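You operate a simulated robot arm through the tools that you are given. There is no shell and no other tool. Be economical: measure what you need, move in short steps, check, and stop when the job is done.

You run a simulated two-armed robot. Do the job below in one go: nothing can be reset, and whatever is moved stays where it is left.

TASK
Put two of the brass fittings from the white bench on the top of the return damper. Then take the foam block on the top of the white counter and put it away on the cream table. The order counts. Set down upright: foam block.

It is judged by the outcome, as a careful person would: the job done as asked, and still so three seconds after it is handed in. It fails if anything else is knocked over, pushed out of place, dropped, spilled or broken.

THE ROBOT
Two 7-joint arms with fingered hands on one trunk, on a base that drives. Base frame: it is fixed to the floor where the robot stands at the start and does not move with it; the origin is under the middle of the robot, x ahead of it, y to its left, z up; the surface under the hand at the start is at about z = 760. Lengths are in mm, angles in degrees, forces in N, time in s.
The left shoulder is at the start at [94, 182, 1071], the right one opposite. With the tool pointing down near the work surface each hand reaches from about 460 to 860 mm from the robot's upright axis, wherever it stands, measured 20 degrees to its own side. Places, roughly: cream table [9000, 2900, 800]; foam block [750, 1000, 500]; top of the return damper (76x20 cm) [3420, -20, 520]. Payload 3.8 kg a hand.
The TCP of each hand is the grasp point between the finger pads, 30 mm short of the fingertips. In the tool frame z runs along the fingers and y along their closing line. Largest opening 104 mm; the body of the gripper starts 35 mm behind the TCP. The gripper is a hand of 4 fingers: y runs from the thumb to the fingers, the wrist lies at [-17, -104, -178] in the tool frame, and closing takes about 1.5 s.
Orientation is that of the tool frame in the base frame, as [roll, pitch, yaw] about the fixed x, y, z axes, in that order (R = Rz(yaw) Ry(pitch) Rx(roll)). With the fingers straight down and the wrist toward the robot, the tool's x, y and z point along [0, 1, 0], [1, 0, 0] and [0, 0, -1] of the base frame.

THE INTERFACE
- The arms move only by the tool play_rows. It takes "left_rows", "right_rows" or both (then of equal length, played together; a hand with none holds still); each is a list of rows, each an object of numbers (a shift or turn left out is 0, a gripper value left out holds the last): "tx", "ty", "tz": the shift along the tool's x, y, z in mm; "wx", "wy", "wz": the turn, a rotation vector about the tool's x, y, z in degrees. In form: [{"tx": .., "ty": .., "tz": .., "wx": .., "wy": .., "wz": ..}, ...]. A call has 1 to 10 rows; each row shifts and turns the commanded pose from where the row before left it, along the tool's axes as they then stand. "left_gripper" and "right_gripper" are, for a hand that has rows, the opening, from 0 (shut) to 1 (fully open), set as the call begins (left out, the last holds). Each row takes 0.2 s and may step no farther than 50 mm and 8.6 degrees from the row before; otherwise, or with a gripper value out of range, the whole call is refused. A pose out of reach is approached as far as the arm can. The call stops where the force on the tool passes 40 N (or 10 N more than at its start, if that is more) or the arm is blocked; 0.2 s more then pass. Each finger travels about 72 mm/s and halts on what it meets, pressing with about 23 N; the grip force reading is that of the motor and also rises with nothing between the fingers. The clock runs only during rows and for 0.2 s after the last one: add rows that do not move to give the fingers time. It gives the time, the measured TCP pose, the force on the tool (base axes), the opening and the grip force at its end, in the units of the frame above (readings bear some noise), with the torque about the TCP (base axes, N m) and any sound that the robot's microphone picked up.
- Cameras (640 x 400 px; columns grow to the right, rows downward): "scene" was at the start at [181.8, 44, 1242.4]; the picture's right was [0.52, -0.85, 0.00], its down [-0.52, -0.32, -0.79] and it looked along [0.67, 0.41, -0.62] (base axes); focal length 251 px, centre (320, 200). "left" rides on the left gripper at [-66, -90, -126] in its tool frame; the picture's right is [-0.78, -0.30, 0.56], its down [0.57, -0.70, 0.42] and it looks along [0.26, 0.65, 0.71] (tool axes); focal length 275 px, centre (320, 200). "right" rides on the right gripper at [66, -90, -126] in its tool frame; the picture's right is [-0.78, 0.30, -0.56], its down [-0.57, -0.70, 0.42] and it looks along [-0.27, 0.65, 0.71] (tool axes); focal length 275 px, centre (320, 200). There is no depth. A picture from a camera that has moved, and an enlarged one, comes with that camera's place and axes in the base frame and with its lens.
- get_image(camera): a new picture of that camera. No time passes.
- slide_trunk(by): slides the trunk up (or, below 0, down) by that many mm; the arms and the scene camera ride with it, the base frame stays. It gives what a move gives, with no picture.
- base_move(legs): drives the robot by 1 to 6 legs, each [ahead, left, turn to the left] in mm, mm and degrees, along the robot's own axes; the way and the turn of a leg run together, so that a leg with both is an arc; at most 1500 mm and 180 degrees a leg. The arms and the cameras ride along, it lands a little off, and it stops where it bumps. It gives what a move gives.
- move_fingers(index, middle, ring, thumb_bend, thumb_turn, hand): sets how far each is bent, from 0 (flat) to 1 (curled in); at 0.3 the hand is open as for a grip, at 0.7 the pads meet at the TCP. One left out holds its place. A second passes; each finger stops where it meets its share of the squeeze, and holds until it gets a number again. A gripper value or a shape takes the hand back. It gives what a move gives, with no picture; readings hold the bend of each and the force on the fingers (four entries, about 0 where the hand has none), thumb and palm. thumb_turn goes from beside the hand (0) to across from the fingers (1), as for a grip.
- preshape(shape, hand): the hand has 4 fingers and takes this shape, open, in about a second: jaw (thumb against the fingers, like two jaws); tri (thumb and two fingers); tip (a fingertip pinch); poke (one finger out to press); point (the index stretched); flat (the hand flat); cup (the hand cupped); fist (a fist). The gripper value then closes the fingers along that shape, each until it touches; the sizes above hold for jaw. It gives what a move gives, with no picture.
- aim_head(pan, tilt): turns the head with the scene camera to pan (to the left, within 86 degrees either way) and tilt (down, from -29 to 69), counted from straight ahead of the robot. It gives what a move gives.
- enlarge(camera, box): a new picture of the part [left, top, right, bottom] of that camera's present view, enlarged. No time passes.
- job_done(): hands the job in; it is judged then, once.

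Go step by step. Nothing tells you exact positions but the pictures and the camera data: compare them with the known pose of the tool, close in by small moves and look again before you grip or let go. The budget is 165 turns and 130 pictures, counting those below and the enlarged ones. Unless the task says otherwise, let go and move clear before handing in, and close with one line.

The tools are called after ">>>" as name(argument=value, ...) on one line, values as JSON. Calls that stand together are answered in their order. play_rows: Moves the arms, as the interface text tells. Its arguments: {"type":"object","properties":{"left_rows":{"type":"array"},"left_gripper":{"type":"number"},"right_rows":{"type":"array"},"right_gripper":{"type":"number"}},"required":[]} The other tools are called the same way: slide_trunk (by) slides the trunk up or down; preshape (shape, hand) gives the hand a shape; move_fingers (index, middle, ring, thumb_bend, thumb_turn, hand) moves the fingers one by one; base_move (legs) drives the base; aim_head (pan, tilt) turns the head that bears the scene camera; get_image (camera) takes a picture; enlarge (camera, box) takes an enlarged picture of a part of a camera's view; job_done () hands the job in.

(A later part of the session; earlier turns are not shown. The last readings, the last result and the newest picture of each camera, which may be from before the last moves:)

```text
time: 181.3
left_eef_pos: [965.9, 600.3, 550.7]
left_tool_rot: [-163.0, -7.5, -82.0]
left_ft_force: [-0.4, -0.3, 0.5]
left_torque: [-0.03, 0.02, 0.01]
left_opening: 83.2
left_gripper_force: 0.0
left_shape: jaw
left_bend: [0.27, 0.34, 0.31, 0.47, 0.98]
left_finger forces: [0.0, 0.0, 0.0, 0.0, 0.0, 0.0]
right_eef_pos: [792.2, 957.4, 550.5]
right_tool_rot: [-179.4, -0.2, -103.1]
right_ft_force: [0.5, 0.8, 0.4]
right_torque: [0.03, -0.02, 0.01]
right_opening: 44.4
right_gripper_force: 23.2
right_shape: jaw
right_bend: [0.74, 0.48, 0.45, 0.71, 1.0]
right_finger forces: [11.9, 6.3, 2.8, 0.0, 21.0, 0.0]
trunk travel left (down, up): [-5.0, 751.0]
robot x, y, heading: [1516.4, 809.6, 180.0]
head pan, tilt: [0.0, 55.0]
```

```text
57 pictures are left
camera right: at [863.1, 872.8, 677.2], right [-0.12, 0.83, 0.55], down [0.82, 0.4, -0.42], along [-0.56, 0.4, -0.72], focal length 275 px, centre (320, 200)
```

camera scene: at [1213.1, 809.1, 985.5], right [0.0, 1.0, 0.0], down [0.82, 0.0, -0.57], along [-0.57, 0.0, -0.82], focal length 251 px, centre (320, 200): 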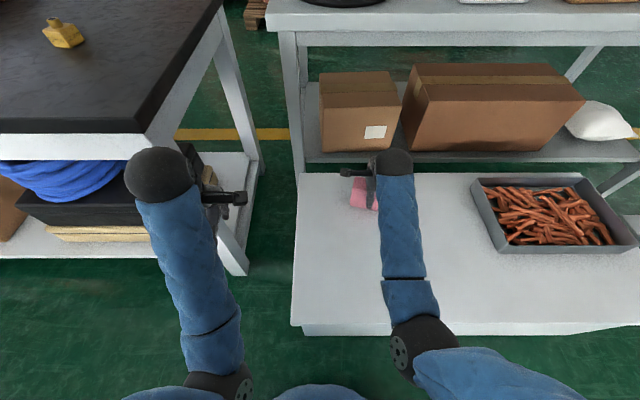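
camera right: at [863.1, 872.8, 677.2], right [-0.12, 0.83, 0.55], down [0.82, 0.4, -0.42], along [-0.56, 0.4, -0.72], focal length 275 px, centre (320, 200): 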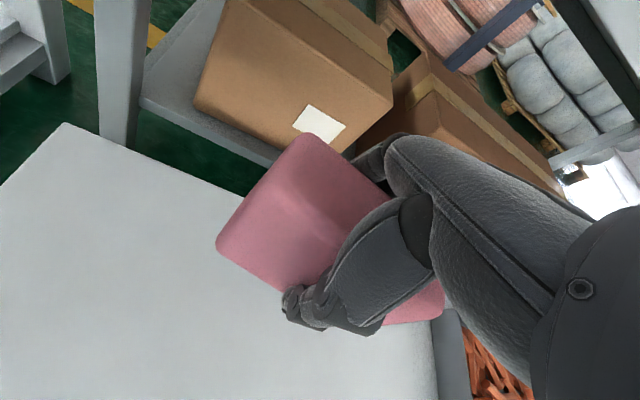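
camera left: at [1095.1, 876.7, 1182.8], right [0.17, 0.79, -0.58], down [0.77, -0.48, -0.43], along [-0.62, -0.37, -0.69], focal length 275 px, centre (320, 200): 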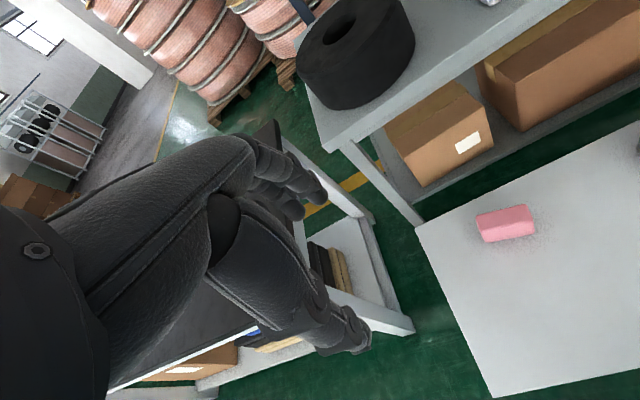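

The foam is held upright with its bottom about 74 mm below the TCP. I'll back off, raise the trunk, tuck the right arm and turn around toward +x.

>>> base_move(legs=[[-230, 0, 0]])

>>> slide_trunk(by=400)

>>> play_rows(right_rows=[{"ty": -30}, {"ty": -30}, {"ty": -30}, {"ty": -30}, {"ty": -30}, {}])

>>> base_move(legs=[[0, -600, 0], [0, 0, -180]])

>>> aim_head(pan=0, tilt=15)

>>> get_image(camera="scene")

>>> get_image(camera="right")

```text
time: 183.0
left_eef_pos: [1196.9, 597.8, 550.6]
left_tool_rot: [-162.9, -7.6, -81.6]
left_ft_force: [0.0, -0.4, -0.2]
left_torque: [0.02, 0.0, -0.05]
left_opening: 82.9
left_gripper_force: 0.1
left_shape: jaw
left_bend: [0.27, 0.34, 0.31, 0.47, 0.98]
left_finger forces: [0.0, 0.0, 0.0, 0.1, 0.0, 0.0]
right_eef_pos: [1022.9, 952.7, 548.5]
right_tool_rot: [-179.4, -0.3, -102.8]
right_ft_force: [1.3, -0.5, -0.5]
right_torque: [-0.02, 0.01, 0.03]
right_opening: 44.4
right_gripper_force: 22.8
right_shape: jaw
right_bend: [0.74, 0.48, 0.45, 0.71, 1.0]
right_finger forces: [11.9, 6.3, 2.8, 0.0, 21.1, 0.0]
trunk travel left (down, up): [-5.0, 751.0]
robot x, y, heading: [1746.1, 807.5, -179.7]
head pan, tilt: [0.0, 55.0]
```

```text
time: 186.8
left_eef_pos: [1197.1, 598.8, 951.3]
left_tool_rot: [-162.9, -7.5, -81.8]
left_ft_force: [-0.5, 0.1, -0.3]
left_torque: [0.03, 0.01, 0.01]
left_opening: 83.0
left_gripper_force: 0.0
left_shape: jaw
left_bend: [0.27, 0.34, 0.31, 0.47, 0.98]
left_finger forces: [0.0, 0.0, 0.0, 0.0, 0.0, 0.0]
right_eef_pos: [1022.5, 953.8, 950.6]
right_tool_rot: [-179.3, -0.3, -102.8]
right_ft_force: [0.4, 0.1, 0.3]
right_torque: [0.01, 0.03, -0.03]
right_opening: 44.1
right_gripper_force: 23.1
right_shape: jaw
right_bend: [0.74, 0.48, 0.45, 0.71, 1.0]
right_finger forces: [11.8, 6.2, 2.8, 0.1, 20.9, 0.0]
trunk travel left (down, up): [-405.0, 351.0]
robot x, y, heading: [1750.7, 810.7, -179.9]
head pan, tilt: [0.0, 55.0]
```

```text
time: 188.4
left_eef_pos: [1198.4, 598.0, 952.0]
left_tool_rot: [-162.9, -7.5, -81.6]
left_ft_force: [0.8, 0.3, -0.1]
left_torque: [0.0, -0.01, -0.02]
left_opening: 83.1
left_gripper_force: 0.2
left_shape: jaw
left_bend: [0.27, 0.34, 0.31, 0.47, 0.98]
left_finger forces: [0.1, 0.0, 0.0, 0.0, 0.1, 0.0]
right_eef_pos: [1133.7, 953.8, 1010.7]
right_tool_rot: [173.7, 0.6, -105.1]
right_ft_force: [-0.5, -0.6, -0.8]
right_torque: [-0.01, -0.04, 0.02]
right_opening: 44.4
right_gripper_force: 23.0
right_shape: jaw
right_bend: [0.74, 0.48, 0.45, 0.71, 1.0]
right_finger forces: [11.7, 6.3, 3.0, 0.0, 21.1, 0.0]
trunk travel left (down, up): [-405.0, 351.0]
robot x, y, heading: [1751.3, 807.8, -179.8]
head pan, tilt: [0.0, 55.0]
stopped in row 6 (right hand): the arm was blocked; the commanded pose is now the measured one
```

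```text
time: 199.2
left_eef_pos: [2299.1, 1631.9, 951.3]
left_tool_rot: [-163.0, -7.6, 98.3]
left_ft_force: [0.6, -0.7, -0.3]
left_torque: [0.01, -0.02, 0.0]
left_opening: 83.4
left_gripper_force: 0.0
left_shape: jaw
left_bend: [0.27, 0.34, 0.31, 0.47, 0.98]
left_finger forces: [0.0, 0.0, 0.0, 0.0, 0.0, 0.0]
right_eef_pos: [2362.7, 1276.7, 1008.2]
right_tool_rot: [173.8, 0.7, 74.9]
right_ft_force: [0.3, 0.4, -0.2]
right_torque: [0.0, -0.01, -0.01]
right_opening: 43.6
right_gripper_force: 23.4
right_shape: jaw
right_bend: [0.74, 0.48, 0.46, 0.72, 1.0]
right_finger forces: [11.4, 6.0, 2.7, 0.0, 20.1, 0.0]
trunk travel left (down, up): [-405.0, 351.0]
robot x, y, heading: [1743.1, 1418.8, -0.0]
head pan, tilt: [0.0, 55.0]
```

```text
time: 200.3
left_eef_pos: [2300.4, 1632.1, 952.0]
left_tool_rot: [-162.9, -7.6, 98.3]
left_ft_force: [-0.8, -0.8, 0.6]
left_torque: [0.01, -0.02, -0.01]
left_opening: 83.3
left_gripper_force: 0.1
left_shape: jaw
left_bend: [0.27, 0.34, 0.31, 0.47, 0.98]
left_finger forces: [0.1, 0.0, 0.0, 0.0, 0.0, 0.0]
right_eef_pos: [2362.8, 1274.6, 1009.1]
right_tool_rot: [173.8, 0.7, 74.8]
right_ft_force: [-0.2, 0.7, 0.5]
right_torque: [-0.05, 0.0, -0.04]
right_opening: 43.4
right_gripper_force: 23.5
right_shape: jaw
right_bend: [0.74, 0.48, 0.46, 0.72, 1.0]
right_finger forces: [11.4, 6.0, 2.7, 0.0, 20.3, 0.1]
trunk travel left (down, up): [-405.0, 351.0]
robot x, y, heading: [1749.0, 1419.7, 0.2]
head pan, tilt: [0.0, 15.0]
```

```text
56 pictures are left
camera scene: at [1882.5, 1419.2, 1462.0], right [0.0, -1.0, 0.0], down [-0.26, 0.0, -0.97], along [0.97, 0.0, -0.26], focal length 251 px, centre (320, 200)
```

scene: 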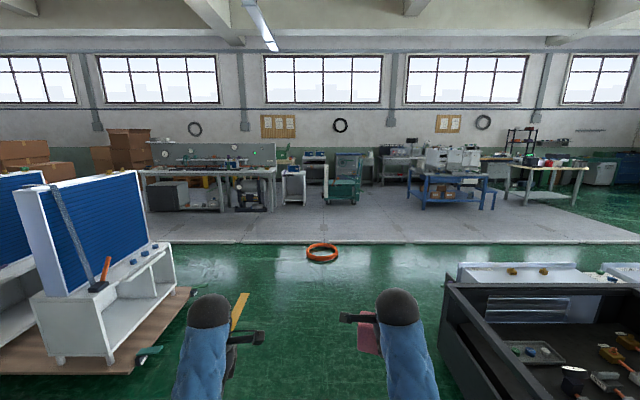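

```text
55 pictures are left
camera right: at [2280.3, 1366.1, 1123.3], right [0.03, -0.8, 0.6], down [-0.78, -0.39, -0.49], along [0.62, -0.45, -0.64], focal length 275 px, centre (320, 200)
```

right: 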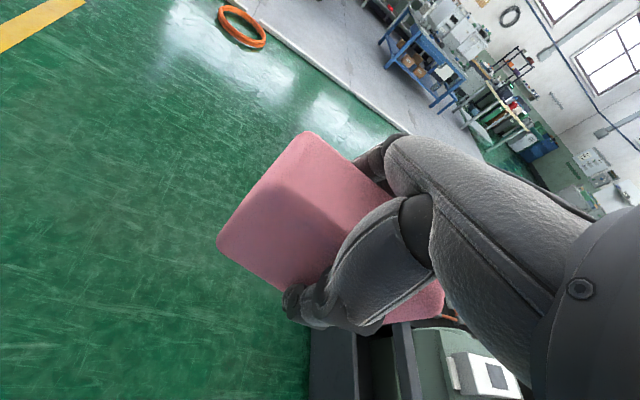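

I'm facing +x with the foam held. The stated cream table place projects to about pixel (267,157), so I'll zoom in there.

>>> enlarge(camera="scene", box=[130, 120, 360, 260])

>>> enlarge(camera="scene", box=[260, 120, 400, 220])

```text
2.78 times, centred on (245, 190) of scene
camera zoom: at [1882.5, 1419.2, 1462.0], right [0.0, -1.0, 0.0], down [-0.26, 0.0, -0.97], along [0.97, 0.0, -0.26], focal length 698 px, centre (529, 228)
```

zoom: 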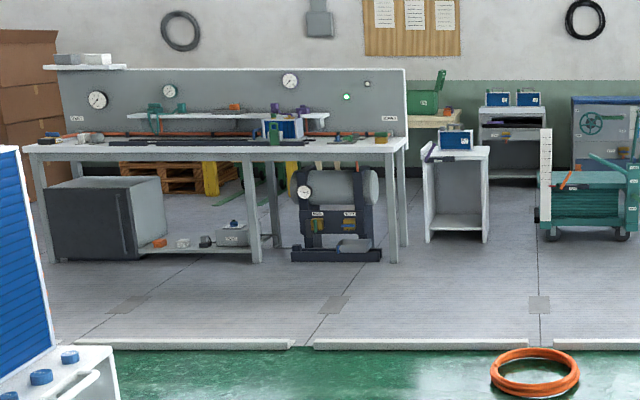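

```text
4.00 times, centred on (330, 170) of scene
camera zoom: at [1882.5, 1419.2, 1462.0], right [0.0, -1.0, 0.0], down [-0.26, 0.0, -0.97], along [0.97, 0.0, -0.26], focal length 1004 px, centre (280, 320)
```

zoom: 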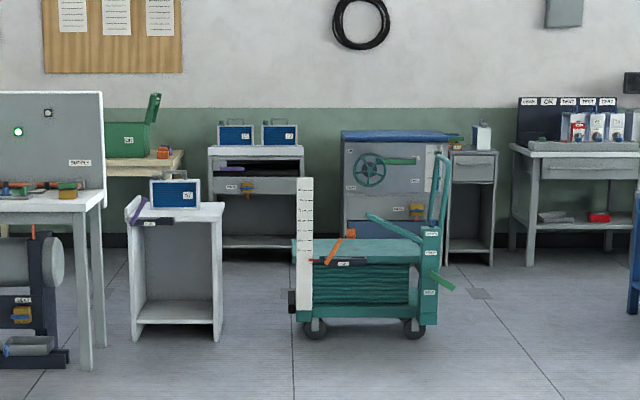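

The cream-topped table is against the far wall behind the grey bench, with a green case on it. I can get there via the gap between the green cart and the blue table (y≈80), so I'll drive around the orange ring and look again.

>>> base_move(legs=[[1400, 0, 0], [950, 0, 0], [0, -1340, 0]])

>>> aim_head(pan=8, tilt=18)

>>> get_image(camera="scene")

```text
time: 217.0
left_eef_pos: [4702.3, 551.3, 952.1]
left_tool_rot: [-162.8, -7.7, 101.7]
left_ft_force: [0.5, -0.1, 0.7]
left_torque: [-0.01, 0.01, -0.01]
left_opening: 83.0
left_gripper_force: 0.1
left_shape: jaw
left_bend: [0.27, 0.34, 0.31, 0.47, 0.98]
left_finger forces: [0.1, 0.0, 0.0, 0.1, 0.0, 0.0]
right_eef_pos: [4787.8, 197.8, 1008.5]
right_tool_rot: [173.8, 0.6, 78.4]
right_ft_force: [0.0, -0.5, -0.1]
right_torque: [0.04, -0.01, 0.0]
right_opening: 43.4
right_gripper_force: 23.0
right_shape: jaw
right_bend: [0.74, 0.48, 0.46, 0.72, 1.0]
right_finger forces: [11.4, 6.0, 2.9, 0.0, 20.3, 0.0]
trunk travel left (down, up): [-405.0, 351.0]
robot x, y, heading: [4162.8, 309.8, 3.4]
head pan, tilt: [0.0, 15.0]
stopped in leg 3: the robot was blocked; the commanded pose is now the measured one
```

```text
time: 217.7
left_eef_pos: [4702.7, 554.7, 951.3]
left_tool_rot: [-162.9, -7.6, 101.8]
left_ft_force: [0.5, -0.9, -0.5]
left_torque: [0.02, 0.0, 0.05]
left_opening: 83.1
left_gripper_force: 0.1
left_shape: jaw
left_bend: [0.27, 0.34, 0.31, 0.47, 0.98]
left_finger forces: [0.1, 0.0, 0.1, 0.0, 0.0, 0.1]
right_eef_pos: [4787.5, 199.4, 1009.2]
right_tool_rot: [173.9, 0.8, 78.3]
right_ft_force: [-0.3, -0.2, -0.3]
right_torque: [0.04, 0.0, 0.01]
right_opening: 43.5
right_gripper_force: 22.5
right_shape: jaw
right_bend: [0.74, 0.48, 0.46, 0.72, 1.0]
right_finger forces: [11.4, 6.0, 2.8, 0.0, 20.3, 0.0]
trunk travel left (down, up): [-405.0, 351.0]
robot x, y, heading: [4163.4, 308.6, 3.7]
head pan, tilt: [8.0, 18.0]
```

```text
52 pictures are left
camera scene: at [4297.5, 328.4, 1457.2], right [0.2, -0.98, 0.0], down [-0.3, -0.06, -0.95], along [0.93, 0.19, -0.31], focal length 251 px, centre (320, 200)
```

scene: 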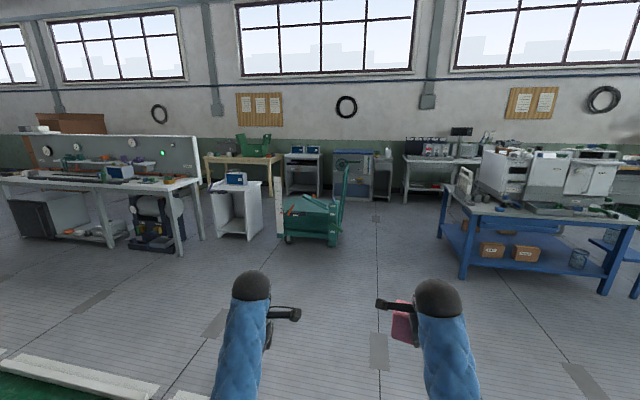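

The slide was blocked by something at my front right. I'll look down there.

>>> aim_head(pan=-50, tilt=60)

>>> get_image(camera="scene")

>>> aim_head(pan=-80, tilt=40)

>>> get_image(camera="scene")

```text
time: 219.0
left_eef_pos: [4702.1, 553.4, 951.8]
left_tool_rot: [-162.9, -7.6, 101.7]
left_ft_force: [0.4, 0.4, 0.8]
left_torque: [0.02, -0.02, 0.0]
left_opening: 82.8
left_gripper_force: 0.1
left_shape: jaw
left_bend: [0.27, 0.34, 0.31, 0.47, 0.98]
left_finger forces: [0.0, 0.0, 0.0, 0.0, 0.1, 0.0]
right_eef_pos: [4786.4, 200.6, 1009.6]
right_tool_rot: [173.8, 0.8, 78.2]
right_ft_force: [0.2, -0.3, -0.7]
right_torque: [0.0, 0.0, 0.01]
right_opening: 43.5
right_gripper_force: 23.3
right_shape: jaw
right_bend: [0.74, 0.48, 0.46, 0.72, 1.0]
right_finger forces: [11.4, 5.9, 2.8, 0.0, 20.4, 0.0]
trunk travel left (down, up): [-405.0, 351.0]
robot x, y, heading: [4163.9, 308.5, 3.5]
head pan, tilt: [-50.0, 60.0]
```

```text
51 pictures are left
camera scene: at [4252.1, 261.3, 1395.8], right [-0.72, -0.69, 0.0], down [-0.6, 0.63, -0.5], along [0.35, -0.36, -0.87], focal length 251 px, centre (320, 200)
```

scene: 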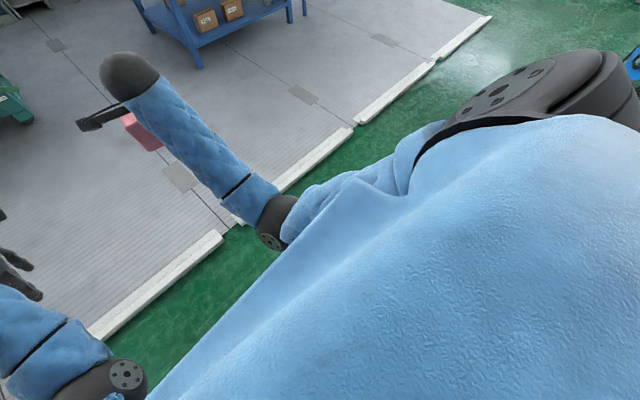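

```text
time: 219.9
left_eef_pos: [4701.4, 554.9, 952.7]
left_tool_rot: [-163.0, -7.7, 101.7]
left_ft_force: [-0.4, 0.5, 0.2]
left_torque: [-0.01, -0.02, 0.03]
left_opening: 82.9
left_gripper_force: 0.0
left_shape: jaw
left_bend: [0.27, 0.34, 0.31, 0.47, 0.98]
left_finger forces: [0.1, 0.1, 0.0, 0.0, 0.1, 0.1]
right_eef_pos: [4787.5, 199.4, 1008.1]
right_tool_rot: [173.9, 0.8, 78.3]
right_ft_force: [-0.6, -0.5, 0.0]
right_torque: [0.0, 0.0, -0.02]
right_opening: 43.5
right_gripper_force: 23.2
right_shape: jaw
right_bend: [0.74, 0.48, 0.46, 0.72, 1.0]
right_finger forces: [11.5, 6.1, 2.9, 0.0, 20.2, 0.1]
trunk travel left (down, up): [-405.0, 351.0]
robot x, y, heading: [4166.0, 307.6, 3.7]
head pan, tilt: [-80.0, 40.0]
```

```text
50 pictures are left
camera scene: at [4226.1, 227.0, 1422.5], right [-0.97, -0.24, 0.0], down [-0.15, 0.62, -0.77], along [0.18, -0.74, -0.64], focal length 251 px, centre (320, 200)
```

scene: 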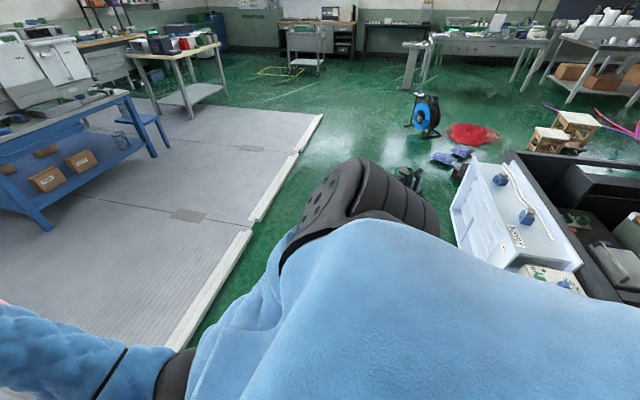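

Nothing obvious is touching; the likely culprit is something low beside my base. I'll ease left, straighten, go forward past it, then slide right again.

>>> base_move(legs=[[0, 80, 0], [0, 0, -3.6], [380, 0, 0], [0, -250, 0]])

>>> aim_head(pan=-86, tilt=60)

>>> get_image(camera="scene")

```text
time: 224.9
left_eef_pos: [5093.8, 343.1, 952.0]
left_tool_rot: [-163.0, -7.6, 97.9]
left_ft_force: [0.2, -0.4, 0.1]
left_torque: [0.01, 0.0, 0.04]
left_opening: 82.7
left_gripper_force: 0.0
left_shape: jaw
left_bend: [0.27, 0.34, 0.31, 0.47, 0.98]
left_finger forces: [0.0, 0.0, 0.0, 0.1, 0.1, 0.0]
right_eef_pos: [5154.1, -15.3, 1009.6]
right_tool_rot: [173.9, 0.9, 74.3]
right_ft_force: [0.2, 0.1, -0.7]
right_torque: [0.05, 0.01, 0.01]
right_opening: 43.4
right_gripper_force: 22.8
right_shape: jaw
right_bend: [0.74, 0.48, 0.46, 0.72, 1.0]
right_finger forces: [11.4, 6.0, 2.7, 0.0, 20.3, 0.1]
trunk travel left (down, up): [-405.0, 351.0]
robot x, y, heading: [4538.8, 133.0, -0.5]
head pan, tilt: [-80.0, 40.0]
```

```text
time: 225.7
left_eef_pos: [5094.0, 344.7, 950.5]
left_tool_rot: [-163.0, -7.7, 97.9]
left_ft_force: [0.3, -0.7, 0.9]
left_torque: [0.02, 0.01, 0.01]
left_opening: 83.0
left_gripper_force: 0.2
left_shape: jaw
left_bend: [0.27, 0.34, 0.31, 0.47, 0.98]
left_finger forces: [0.1, 0.0, 0.0, 0.0, 0.1, 0.1]
right_eef_pos: [5154.5, -14.9, 1009.3]
right_tool_rot: [173.8, 0.9, 74.3]
right_ft_force: [0.7, 0.4, 0.5]
right_torque: [-0.02, -0.02, -0.01]
right_opening: 43.4
right_gripper_force: 22.9
right_shape: jaw
right_bend: [0.74, 0.48, 0.46, 0.72, 1.0]
right_finger forces: [11.4, 6.0, 2.8, 0.0, 20.3, 0.0]
trunk travel left (down, up): [-405.0, 351.0]
robot x, y, heading: [4542.9, 138.0, -0.2]
head pan, tilt: [-85.9, 60.0]
```

```text
49 pictures are left
camera scene: at [4586.9, 67.7, 1395.9], right [-1.0, -0.07, 0.0], down [-0.06, 0.86, -0.5], along [0.03, -0.5, -0.87], focal length 251 px, centre (320, 200)
```

scene: 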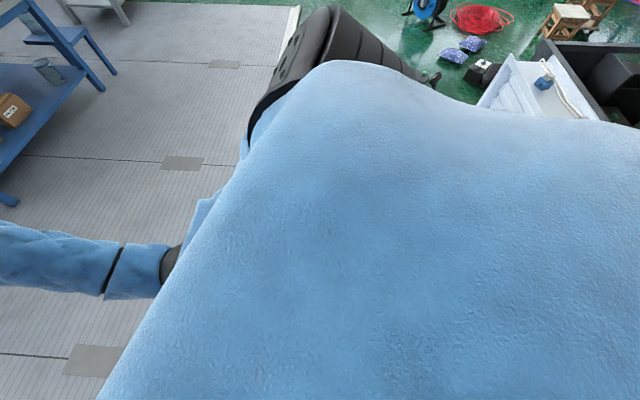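

I'm past it. In case my rear brushed the damper, I'll turn briefly and check that the fittings still stand.

>>> base_move(legs=[[0, 0, -60]])

>>> aim_head(pan=-86, tilt=30)

>>> get_image(camera="scene")

```text
time: 228.7
left_eef_pos: [5000.8, -235.9, 951.5]
left_tool_rot: [-163.0, -7.6, 38.4]
left_ft_force: [-0.4, 0.1, -0.1]
left_torque: [-0.04, -0.02, 0.01]
left_opening: 82.8
left_gripper_force: 0.1
left_shape: jaw
left_bend: [0.27, 0.34, 0.31, 0.47, 0.98]
left_finger forces: [0.1, 0.1, 0.1, 0.1, 0.1, 0.0]
right_eef_pos: [4722.1, -470.0, 1009.4]
right_tool_rot: [173.8, 0.8, 14.8]
right_ft_force: [-0.2, -0.5, -0.5]
right_torque: [0.0, 0.04, 0.02]
right_opening: 43.3
right_gripper_force: 22.8
right_shape: jaw
right_bend: [0.74, 0.48, 0.46, 0.72, 1.0]
right_finger forces: [11.3, 5.9, 2.8, 0.1, 20.0, 0.0]
trunk travel left (down, up): [-405.0, 351.0]
robot x, y, heading: [4541.1, 139.1, -59.6]
head pan, tilt: [-85.9, 60.0]
```

```text
time: 229.7
left_eef_pos: [5000.6, -236.2, 951.0]
left_tool_rot: [-163.0, -7.6, 38.4]
left_ft_force: [-1.1, 0.0, 1.2]
left_torque: [-0.01, 0.03, 0.0]
left_opening: 82.8
left_gripper_force: 0.1
left_shape: jaw
left_bend: [0.27, 0.34, 0.31, 0.47, 0.98]
left_finger forces: [0.0, 0.0, 0.0, 0.1, 0.0, 0.1]
right_eef_pos: [4722.0, -470.2, 1009.5]
right_tool_rot: [173.8, 0.8, 14.8]
right_ft_force: [-0.4, -0.1, -0.1]
right_torque: [0.02, 0.0, 0.01]
right_opening: 43.5
right_gripper_force: 23.1
right_shape: jaw
right_bend: [0.74, 0.48, 0.46, 0.72, 1.0]
right_finger forces: [11.3, 5.9, 2.8, 0.0, 20.1, 0.0]
trunk travel left (down, up): [-405.0, 351.0]
robot x, y, heading: [4540.0, 136.6, -60.0]
head pan, tilt: [-85.9, 30.0]
```

```text
48 pictures are left
camera scene: at [4488.1, 49.7, 1437.8], right [-0.56, 0.83, 0.0], down [0.41, 0.28, -0.87], along [-0.72, -0.49, -0.5], focal length 251 px, centre (320, 200)
```

scene: 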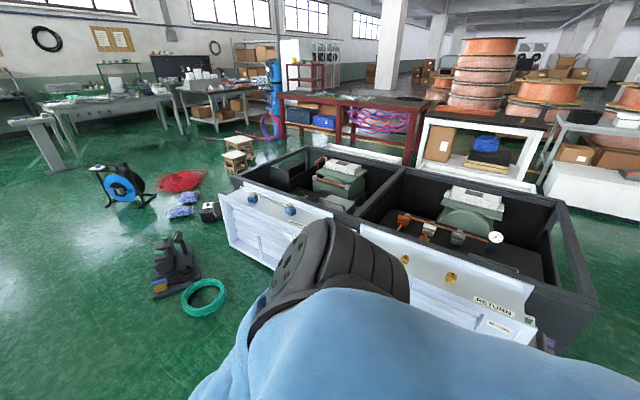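

The fittings are still in place. I'll turn back and drive through the 1.2 m gap between the green cart and the blue table.

>>> base_move(legs=[[0, 0, 60], [0, -110, 0], [1400, 0, 0], [500, 0, 0]])

>>> aim_head(pan=25, tilt=30)

>>> get_image(camera="scene")

```text
time: 235.3
left_eef_pos: [5282.7, 215.9, 952.4]
left_tool_rot: [-163.1, -7.6, 96.5]
left_ft_force: [-1.0, -0.2, -0.1]
left_torque: [0.0, -0.04, 0.01]
left_opening: 83.0
left_gripper_force: 0.2
left_shape: jaw
left_bend: [0.27, 0.34, 0.31, 0.47, 0.98]
left_finger forces: [0.0, 0.1, 0.0, 0.1, 0.0, 0.0]
right_eef_pos: [5334.6, -143.6, 1011.2]
right_tool_rot: [173.7, 0.8, 73.0]
right_ft_force: [-0.3, 0.3, -0.3]
right_torque: [0.0, -0.04, 0.01]
right_opening: 43.1
right_gripper_force: 22.7
right_shape: jaw
right_bend: [0.74, 0.48, 0.46, 0.72, 1.0]
right_finger forces: [11.4, 5.8, 2.8, 0.0, 19.9, 0.1]
trunk travel left (down, up): [-405.0, 351.0]
robot x, y, heading: [4723.9, 22.2, -1.6]
head pan, tilt: [-85.9, 30.0]
stopped in leg 3: the robot was blocked; the commanded pose is now the measured one
```

```text
time: 237.2
left_eef_pos: [5284.8, 216.3, 951.9]
left_tool_rot: [-163.0, -7.7, 96.5]
left_ft_force: [0.0, -0.8, -0.4]
left_torque: [0.0, 0.01, -0.01]
left_opening: 83.0
left_gripper_force: 0.1
left_shape: jaw
left_bend: [0.27, 0.34, 0.31, 0.47, 0.98]
left_finger forces: [0.0, 0.0, 0.0, 0.0, 0.0, 0.1]
right_eef_pos: [5335.7, -144.5, 1009.4]
right_tool_rot: [173.8, 0.8, 73.0]
right_ft_force: [-0.3, 0.2, 0.2]
right_torque: [0.0, 0.0, -0.03]
right_opening: 42.8
right_gripper_force: 22.8
right_shape: jaw
right_bend: [0.74, 0.48, 0.46, 0.72, 1.0]
right_finger forces: [11.3, 5.8, 2.8, 0.0, 20.0, 0.0]
trunk travel left (down, up): [-405.0, 351.0]
robot x, y, heading: [4724.8, 20.8, -1.4]
head pan, tilt: [25.0, 30.0]
```

```text
47 pictures are left
camera scene: at [4849.9, 54.6, 1437.9], right [0.4, -0.92, 0.0], down [-0.46, -0.2, -0.87], along [0.8, 0.34, -0.5], focal length 251 px, centre (320, 200)
```

scene: 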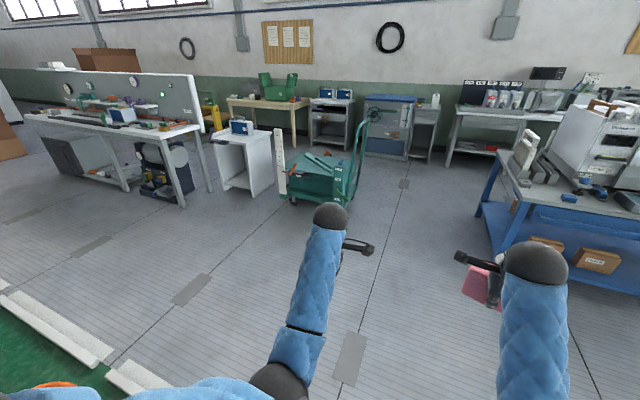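

The white strips along the grey floor are curbs that block the base, but they end at the right at about y≈-3350. I'll back off, turn right and drive along the strips to look at that end.

>>> base_move(legs=[[-90, 0, 1.4], [0, 0, -90], [1200, 0, 0]])

>>> aim_head(pan=15, tilt=25)

>>> get_image(camera="scene")

```text
time: 247.8
left_eef_pos: [4826.7, -1734.3, 951.5]
left_tool_rot: [-162.9, -7.7, 7.7]
left_ft_force: [-0.3, 0.6, 0.5]
left_torque: [0.01, 0.0, 0.03]
left_opening: 82.9
left_gripper_force: 0.1
left_shape: jaw
left_bend: [0.27, 0.34, 0.31, 0.47, 0.98]
left_finger forces: [0.0, 0.0, 0.0, 0.0, 0.1, 0.1]
right_eef_pos: [4468.1, -1792.7, 1008.6]
right_tool_rot: [173.8, 0.7, -15.7]
right_ft_force: [0.7, -0.6, 0.3]
right_torque: [-0.02, 0.01, 0.02]
right_opening: 42.8
right_gripper_force: 22.6
right_shape: jaw
right_bend: [0.74, 0.49, 0.46, 0.72, 1.0]
right_finger forces: [11.2, 5.6, 2.8, 0.0, 19.8, 0.1]
trunk travel left (down, up): [-405.0, 351.0]
robot x, y, heading: [4619.4, -1181.1, -90.4]
head pan, tilt: [25.0, 30.0]
```

```text
time: 248.6
left_eef_pos: [4828.2, -1733.2, 951.3]
left_tool_rot: [-163.0, -7.6, 7.8]
left_ft_force: [-0.5, 0.9, -0.6]
left_torque: [0.01, -0.01, -0.01]
left_opening: 82.8
left_gripper_force: 0.0
left_shape: jaw
left_bend: [0.27, 0.34, 0.31, 0.47, 0.98]
left_finger forces: [0.0, 0.0, 0.0, 0.1, 0.0, 0.0]
right_eef_pos: [4468.1, -1792.0, 1008.4]
right_tool_rot: [173.8, 0.7, -15.6]
right_ft_force: [0.1, 0.5, 0.0]
right_torque: [-0.03, -0.03, -0.01]
right_opening: 43.0
right_gripper_force: 23.0
right_shape: jaw
right_bend: [0.74, 0.49, 0.46, 0.72, 1.0]
right_finger forces: [11.0, 5.7, 2.8, 0.1, 19.8, 0.1]
trunk travel left (down, up): [-405.0, 351.0]
robot x, y, heading: [4617.7, -1178.5, -90.3]
head pan, tilt: [15.0, 25.0]
```

```text
46 pictures are left
camera scene: at [4645.7, -1308.5, 1445.8], right [-0.97, -0.25, 0.0], down [-0.11, 0.41, -0.91], along [0.23, -0.88, -0.42], focal length 251 px, centre (320, 200)
```

scene: 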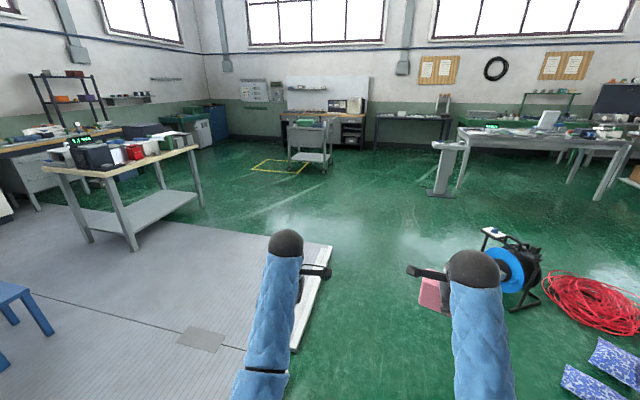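

The curb ends at (5116,-3314) and the grey floor is open beyond it. I'll drive around its end, then come back along x≈5700 to the gap.

>>> base_move(legs=[[1300, 0, 0], [1260, 0, 0], [0, 0, 90], [1090, 0, 0], [0, 1400, 0]])

>>> aim_head(pan=35, tilt=30)

>>> get_image(camera="scene")

```text
time: 276.4
left_eef_pos: [6232.0, -2160.1, 950.0]
left_tool_rot: [-162.9, -7.6, 98.6]
left_ft_force: [-0.6, -0.2, 0.4]
left_torque: [-0.02, 0.0, -0.04]
left_opening: 82.9
left_gripper_force: 0.0
left_shape: jaw
left_bend: [0.27, 0.34, 0.31, 0.47, 0.98]
left_finger forces: [0.0, 0.0, 0.0, 0.1, 0.0, 0.0]
right_eef_pos: [6297.0, -2519.3, 1008.9]
right_tool_rot: [173.8, 0.9, 75.1]
right_ft_force: [0.0, -0.5, -0.5]
right_torque: [0.01, 0.01, -0.03]
right_opening: 42.7
right_gripper_force: 22.6
right_shape: jaw
right_bend: [0.74, 0.49, 0.46, 0.72, 1.0]
right_finger forces: [11.1, 5.6, 2.9, 0.1, 19.5, 0.0]
trunk travel left (down, up): [-405.0, 351.0]
robot x, y, heading: [5682.9, -2380.0, 0.2]
head pan, tilt: [15.0, 25.0]
```

```text
time: 277.3
left_eef_pos: [6232.6, -2160.1, 951.1]
left_tool_rot: [-163.0, -7.6, 98.7]
left_ft_force: [-0.5, 0.5, 1.1]
left_torque: [0.0, 0.0, 0.03]
left_opening: 82.6
left_gripper_force: 0.0
left_shape: jaw
left_bend: [0.27, 0.34, 0.31, 0.47, 0.98]
left_finger forces: [0.0, 0.0, 0.0, 0.1, 0.0, 0.1]
right_eef_pos: [6297.8, -2518.9, 1009.0]
right_tool_rot: [173.9, 0.9, 75.1]
right_ft_force: [0.0, -0.6, -0.3]
right_torque: [-0.02, 0.03, 0.0]
right_opening: 42.6
right_gripper_force: 23.0
right_shape: jaw
right_bend: [0.74, 0.49, 0.46, 0.72, 1.0]
right_finger forces: [10.9, 5.6, 2.7, 0.1, 19.5, 0.0]
trunk travel left (down, up): [-405.0, 351.0]
robot x, y, heading: [5680.8, -2375.3, 0.0]
head pan, tilt: [35.0, 30.0]
```

```text
45 pictures are left
camera scene: at [5796.2, -2324.8, 1437.9], right [0.58, -0.82, 0.0], down [-0.41, -0.29, -0.87], along [0.71, 0.5, -0.5], focal length 251 px, centre (320, 200)
```

scene: 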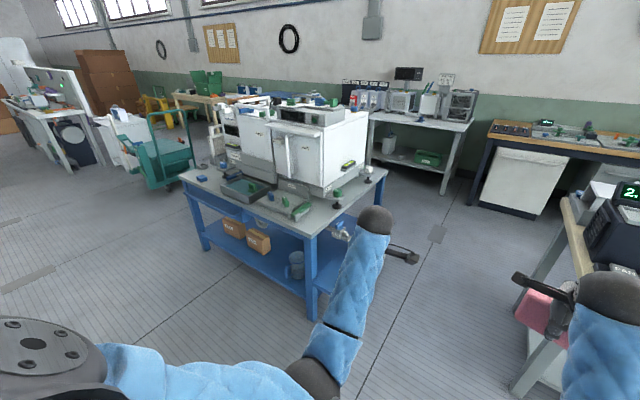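

I'm on the grey floor. I'll slide left to the gap at y≈0, then drive forward between blue table and green cart.

>>> base_move(legs=[[0, 1400, 0], [0, 1000, 0], [600, 0, 0]])

>>> aim_head(pan=20, tilt=30)

>>> get_image(camera="scene")

```text
time: 292.1
left_eef_pos: [6787.2, 271.5, 951.2]
left_tool_rot: [-162.9, -7.6, 99.3]
left_ft_force: [-0.5, -0.3, 0.5]
left_torque: [0.02, 0.01, 0.01]
left_opening: 83.2
left_gripper_force: 0.0
left_shape: jaw
left_bend: [0.27, 0.34, 0.31, 0.47, 0.98]
left_finger forces: [0.1, 0.0, 0.0, 0.0, 0.0, 0.0]
right_eef_pos: [6856.4, -85.7, 1008.9]
right_tool_rot: [173.9, 0.8, 75.8]
right_ft_force: [0.3, 0.0, -1.0]
right_torque: [0.02, -0.01, -0.01]
right_opening: 42.7
right_gripper_force: 22.9
right_shape: jaw
right_bend: [0.74, 0.49, 0.46, 0.72, 1.0]
right_finger forces: [11.0, 5.6, 2.8, 0.1, 19.5, 0.0]
trunk travel left (down, up): [-405.0, 351.0]
robot x, y, heading: [6235.5, 45.0, 0.9]
head pan, tilt: [35.0, 30.0]
```

```text
time: 292.9
left_eef_pos: [6787.0, 271.0, 951.1]
left_tool_rot: [-162.9, -7.6, 99.3]
left_ft_force: [0.2, -0.3, 0.3]
left_torque: [0.0, 0.0, 0.01]
left_opening: 83.0
left_gripper_force: 0.1
left_shape: jaw
left_bend: [0.27, 0.34, 0.31, 0.47, 0.98]
left_finger forces: [0.1, 0.0, 0.1, 0.1, 0.0, 0.1]
right_eef_pos: [6856.7, -87.9, 1010.3]
right_tool_rot: [173.8, 0.7, 75.8]
right_ft_force: [-0.3, -0.1, 0.0]
right_torque: [-0.01, 0.0, 0.02]
right_opening: 42.4
right_gripper_force: 22.9
right_shape: jaw
right_bend: [0.74, 0.49, 0.46, 0.72, 1.0]
right_finger forces: [11.0, 5.6, 2.9, 0.1, 19.5, 0.0]
trunk travel left (down, up): [-405.0, 351.0]
robot x, y, heading: [6235.2, 49.1, 1.2]
head pan, tilt: [20.0, 30.0]
```

```text
44 pictures are left
camera scene: at [6364.2, 81.5, 1437.9], right [0.36, -0.93, 0.0], down [-0.47, -0.18, -0.87], along [0.81, 0.31, -0.5], focal length 251 px, centre (320, 200)
```

scene: 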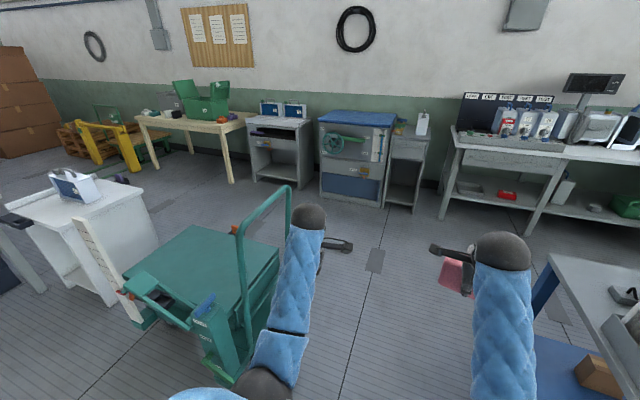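

I can see the cream table (light wood) with a green case on it, front edge near x≈8600, y≈2200–3200. I'll raise the trunk for elbow clearance, drive through the gap, then slide left to it.

>>> slide_trunk(by=300)

>>> base_move(legs=[[0, -45, -1], [1300, 0, 0], [430, 0, 0], [0, 1000, 0]])

>>> aim_head(pan=40, tilt=40)

>>> get_image(camera="scene")

```text
time: 295.9
left_eef_pos: [6787.2, 270.9, 1251.8]
left_tool_rot: [-162.8, -7.6, 99.3]
left_ft_force: [0.2, 0.6, 0.3]
left_torque: [-0.04, 0.01, 0.04]
left_opening: 83.0
left_gripper_force: 0.0
left_shape: jaw
left_bend: [0.27, 0.34, 0.31, 0.47, 0.98]
left_finger forces: [0.0, 0.1, 0.1, 0.0, 0.1, 0.0]
right_eef_pos: [6857.2, -93.8, 1307.6]
right_tool_rot: [173.5, 1.4, 75.2]
right_ft_force: [0.4, -0.1, 0.4]
right_torque: [-0.01, -0.02, -0.01]
right_opening: 42.4
right_gripper_force: 23.1
right_shape: jaw
right_bend: [0.74, 0.49, 0.46, 0.72, 1.0]
right_finger forces: [11.2, 5.7, 2.9, 0.0, 19.5, 0.0]
trunk travel left (down, up): [-705.0, 51.0]
robot x, y, heading: [6237.2, 49.7, 1.0]
head pan, tilt: [20.0, 30.0]
```

```text
time: 310.0
left_eef_pos: [8548.2, 1195.6, 1251.9]
left_tool_rot: [-163.0, -7.7, 97.6]
left_ft_force: [0.0, 0.3, -0.3]
left_torque: [0.0, 0.01, -0.03]
left_opening: 83.2
left_gripper_force: 0.1
left_shape: jaw
left_bend: [0.27, 0.34, 0.31, 0.47, 0.98]
left_finger forces: [0.0, 0.0, 0.0, 0.0, 0.0, 0.1]
right_eef_pos: [8607.7, 830.4, 1309.9]
right_tool_rot: [173.5, 1.2, 73.7]
right_ft_force: [0.8, -0.6, -0.8]
right_torque: [-0.03, 0.06, 0.01]
right_opening: 42.5
right_gripper_force: 23.1
right_shape: jaw
right_bend: [0.74, 0.49, 0.46, 0.72, 1.0]
right_finger forces: [11.1, 5.7, 2.8, 0.0, 19.6, 0.0]
trunk travel left (down, up): [-705.0, 51.0]
robot x, y, heading: [7994.0, 991.2, -0.4]
head pan, tilt: [20.0, 30.0]
```

```text
time: 310.8
left_eef_pos: [8547.4, 1194.4, 1251.2]
left_tool_rot: [-163.0, -7.6, 97.7]
left_ft_force: [0.1, 0.8, -0.5]
left_torque: [0.0, 0.01, 0.0]
left_opening: 83.2
left_gripper_force: 0.0
left_shape: jaw
left_bend: [0.27, 0.34, 0.31, 0.47, 0.98]
left_finger forces: [0.0, 0.0, 0.1, 0.0, 0.0, 0.1]
right_eef_pos: [8607.9, 828.6, 1309.2]
right_tool_rot: [173.4, 1.3, 73.6]
right_ft_force: [-0.4, 0.8, -0.3]
right_torque: [0.05, 0.0, 0.01]
right_opening: 42.5
right_gripper_force: 23.0
right_shape: jaw
right_bend: [0.74, 0.49, 0.46, 0.72, 1.0]
right_finger forces: [11.1, 5.5, 2.9, 0.1, 19.6, 0.0]
trunk travel left (down, up): [-705.0, 51.0]
robot x, y, heading: [7991.8, 995.6, -0.7]
head pan, tilt: [40.0, 40.0]
```

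```text
43 pictures are left
camera scene: at [8071.3, 1042.2, 1723.5], right [0.63, -0.77, 0.0], down [-0.5, -0.41, -0.77], along [0.59, 0.49, -0.64], focal length 251 px, centre (320, 200)
```

scene: 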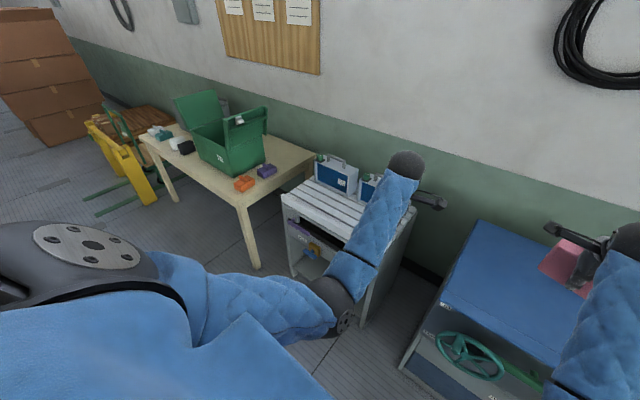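

The cream table spans x≈8610–9330, y≈2080–3420. Its front strip is free, with a clear spot between the orange block and the green case. I'll slide left to face it.

>>> base_move(legs=[[0, 1400, 0.7]])

>>> aim_head(pan=0, tilt=50)

>>> get_image(camera="scene")

>>> get_image(camera="right")

```text
time: 317.8
left_eef_pos: [8567.9, 2590.6, 1251.3]
left_tool_rot: [-163.0, -7.7, 97.3]
left_ft_force: [-0.6, -0.5, 0.3]
left_torque: [-0.01, 0.03, -0.05]
left_opening: 83.0
left_gripper_force: 0.1
left_shape: jaw
left_bend: [0.27, 0.34, 0.31, 0.47, 0.98]
left_finger forces: [0.0, 0.1, 0.0, 0.0, 0.0, 0.0]
right_eef_pos: [8625.3, 2223.5, 1309.5]
right_tool_rot: [173.4, 1.3, 73.4]
right_ft_force: [0.2, 0.3, -0.1]
right_torque: [-0.03, -0.01, 0.04]
right_opening: 42.5
right_gripper_force: 22.8
right_shape: jaw
right_bend: [0.74, 0.49, 0.46, 0.72, 1.0]
right_finger forces: [11.2, 5.6, 2.8, 0.1, 19.6, 0.1]
trunk travel left (down, up): [-705.0, 51.0]
robot x, y, heading: [8012.2, 2386.5, -1.2]
head pan, tilt: [40.0, 40.0]
```

```text
time: 318.8
left_eef_pos: [8567.6, 2589.5, 1250.9]
left_tool_rot: [-162.9, -7.7, 97.3]
left_ft_force: [0.4, -0.2, 0.9]
left_torque: [0.02, -0.01, -0.04]
left_opening: 83.1
left_gripper_force: 0.0
left_shape: jaw
left_bend: [0.27, 0.34, 0.31, 0.47, 0.98]
left_finger forces: [0.0, 0.0, 0.0, 0.1, 0.0, 0.1]
right_eef_pos: [8625.4, 2222.2, 1310.1]
right_tool_rot: [173.5, 1.3, 73.2]
right_ft_force: [-0.8, 1.3, 0.2]
right_torque: [-0.03, -0.02, 0.0]
right_opening: 42.5
right_gripper_force: 23.3
right_shape: jaw
right_bend: [0.74, 0.49, 0.46, 0.72, 1.0]
right_finger forces: [11.1, 5.6, 2.8, 0.0, 19.6, 0.0]
trunk travel left (down, up): [-705.0, 51.0]
robot x, y, heading: [8011.8, 2388.7, -1.0]
head pan, tilt: [0.0, 50.0]
```

```text
42 pictures are left
camera scene: at [8101.3, 2384.8, 1709.3], right [-0.02, -1.0, 0.0], down [-0.77, 0.01, -0.64], along [0.64, -0.01, -0.77], focal length 251 px, centre (320, 200)
```

scene: 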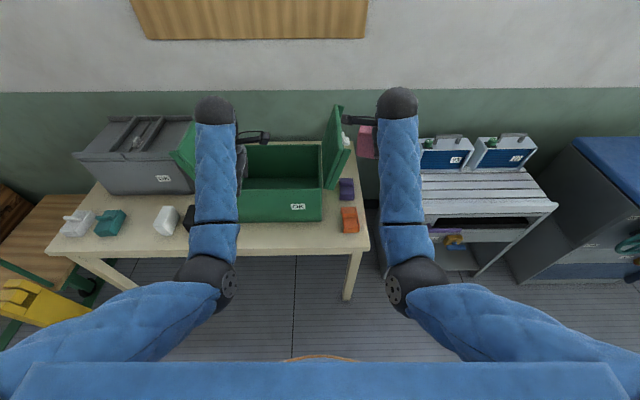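

```text
41 pictures are left
camera right: at [8545.7, 2317.1, 1423.1], right [0.0, -0.8, 0.61], down [-0.79, -0.37, -0.49], along [0.61, -0.48, -0.63], focal length 275 px, centre (320, 200)
```

right: 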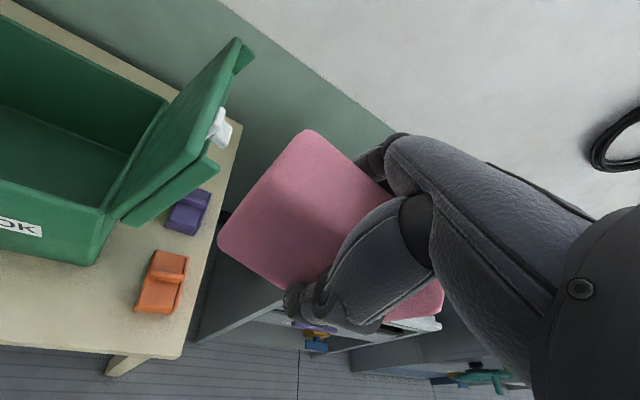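

I'll set the foam in the free front strip before the green case, at about (8655,2520). I'll shift left so that spot suits the right arm, lower the trunk partway and look.

>>> base_move(legs=[[0, 310, 1]])

>>> slide_trunk(by=-250)

>>> get_image(camera="scene")

>>> get_image(camera="right")

```text
time: 321.0
left_eef_pos: [8568.4, 2912.6, 1251.1]
left_tool_rot: [-162.9, -7.7, 97.8]
left_ft_force: [0.4, -0.6, 0.1]
left_torque: [-0.01, -0.02, -0.03]
left_opening: 82.9
left_gripper_force: 0.1
left_shape: jaw
left_bend: [0.27, 0.34, 0.31, 0.47, 0.98]
left_finger forces: [0.0, 0.0, 0.0, 0.0, 0.0, 0.1]
right_eef_pos: [8630.0, 2547.2, 1310.9]
right_tool_rot: [173.5, 1.4, 73.9]
right_ft_force: [0.4, 0.8, -0.8]
right_torque: [-0.04, 0.01, 0.03]
right_opening: 42.5
right_gripper_force: 22.8
right_shape: jaw
right_bend: [0.74, 0.49, 0.46, 0.72, 1.0]
right_finger forces: [11.1, 5.6, 2.8, 0.0, 19.7, 0.1]
trunk travel left (down, up): [-705.0, 51.0]
robot x, y, heading: [8016.9, 2704.6, -0.4]
head pan, tilt: [0.0, 50.0]
```

```text
time: 323.5
left_eef_pos: [8568.2, 2913.8, 1001.2]
left_tool_rot: [-163.0, -7.7, 97.9]
left_ft_force: [-0.5, -0.6, -0.1]
left_torque: [-0.01, 0.01, 0.0]
left_opening: 82.9
left_gripper_force: 0.1
left_shape: jaw
left_bend: [0.27, 0.34, 0.31, 0.47, 0.98]
left_finger forces: [0.0, 0.0, 0.2, 0.1, 0.0, 0.0]
right_eef_pos: [8633.3, 2531.8, 1061.9]
right_tool_rot: [172.9, 2.4, 73.1]
right_ft_force: [0.1, -0.5, -1.3]
right_torque: [-0.05, -0.01, 0.0]
right_opening: 42.3
right_gripper_force: 23.0
right_shape: jaw
right_bend: [0.74, 0.49, 0.46, 0.72, 1.0]
right_finger forces: [11.2, 5.6, 2.8, 0.1, 19.6, 0.0]
trunk travel left (down, up): [-455.0, 301.0]
robot x, y, heading: [8014.5, 2704.4, -0.5]
head pan, tilt: [0.0, 50.0]
```

```text
40 pictures are left
camera scene: at [8122.3, 2702.4, 1458.8], right [0.0, -1.0, 0.0], down [-0.77, 0.0, -0.64], along [0.64, 0.0, -0.77], focal length 251 px, centre (320, 200)
```

scene: 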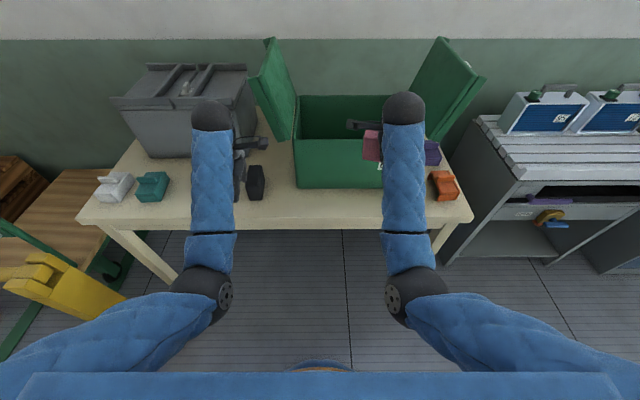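

```text
39 pictures are left
camera right: at [8552.7, 2629.8, 1171.6], right [0.0, -0.78, 0.62], down [-0.79, -0.38, -0.48], along [0.62, -0.49, -0.62], focal length 275 px, centre (320, 200)
```

right: 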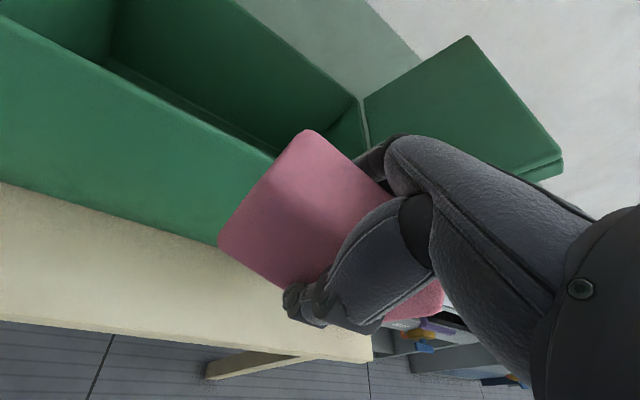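

The table top is at z≈770 with a free strip from x≈8605 to the case front at x≈8757. I'll level the hand, square the block to the table, and move over (8655,2530).

>>> play_rows(right_rows=[{"wx": 7}, {"wz": -8.4}, {"wz": -8.4}, {"wy": 2}, {"ty": 22}, {"tz": 30}, {"tz": 30}, {}])

>>> get_image(camera="right")

>>> get_image(camera="scene")

```text
time: 325.3
left_eef_pos: [8568.8, 2911.5, 1000.5]
left_tool_rot: [-162.9, -7.7, 97.8]
left_ft_force: [0.4, 0.3, -0.1]
left_torque: [-0.04, 0.0, 0.02]
left_opening: 83.0
left_gripper_force: 0.1
left_shape: jaw
left_bend: [0.27, 0.34, 0.31, 0.47, 0.98]
left_finger forces: [0.1, 0.1, 0.0, 0.1, 0.1, 0.0]
right_eef_pos: [8653.4, 2546.3, 1000.8]
right_tool_rot: [-179.2, -0.8, 90.7]
right_ft_force: [-1.1, -0.3, -1.5]
right_torque: [0.03, 0.02, -0.02]
right_opening: 42.5
right_gripper_force: 23.2
right_shape: jaw
right_bend: [0.74, 0.49, 0.47, 0.72, 1.0]
right_finger forces: [11.1, 5.6, 2.8, 0.1, 19.5, 0.0]
trunk travel left (down, up): [-455.0, 301.0]
robot x, y, heading: [8012.0, 2706.4, -0.3]
head pan, tilt: [0.0, 50.0]
```

```text
38 pictures are left
camera right: at [8563.4, 2609.7, 1128.0], right [0.31, -0.78, 0.54], down [-0.7, -0.58, -0.42], along [0.64, -0.25, -0.73], focal length 275 px, centre (320, 200)
```

right: 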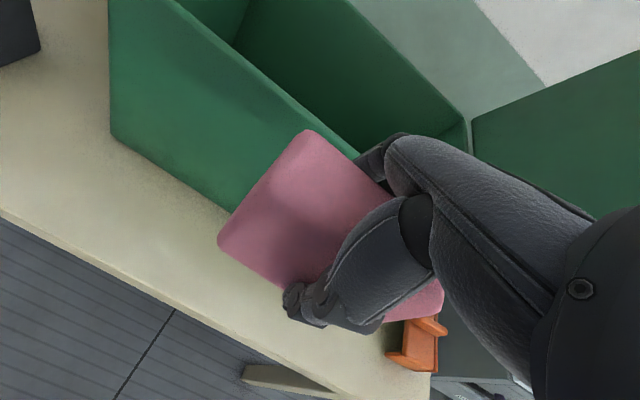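

```text
37 pictures are left
camera scene: at [8122.2, 2702.5, 1458.8], right [0.0, -1.0, 0.0], down [-0.77, 0.0, -0.64], along [0.64, 0.0, -0.77], focal length 251 px, centre (320, 200)
```

scene: 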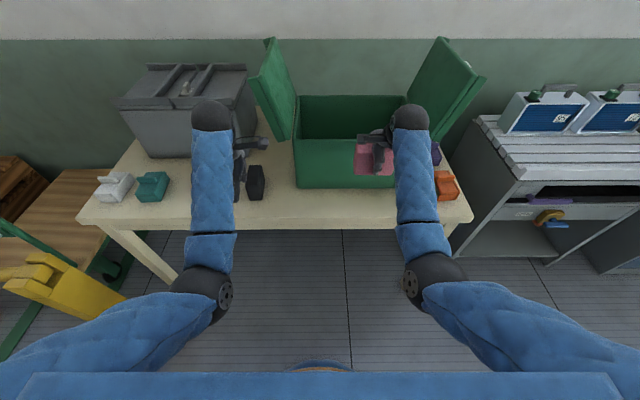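

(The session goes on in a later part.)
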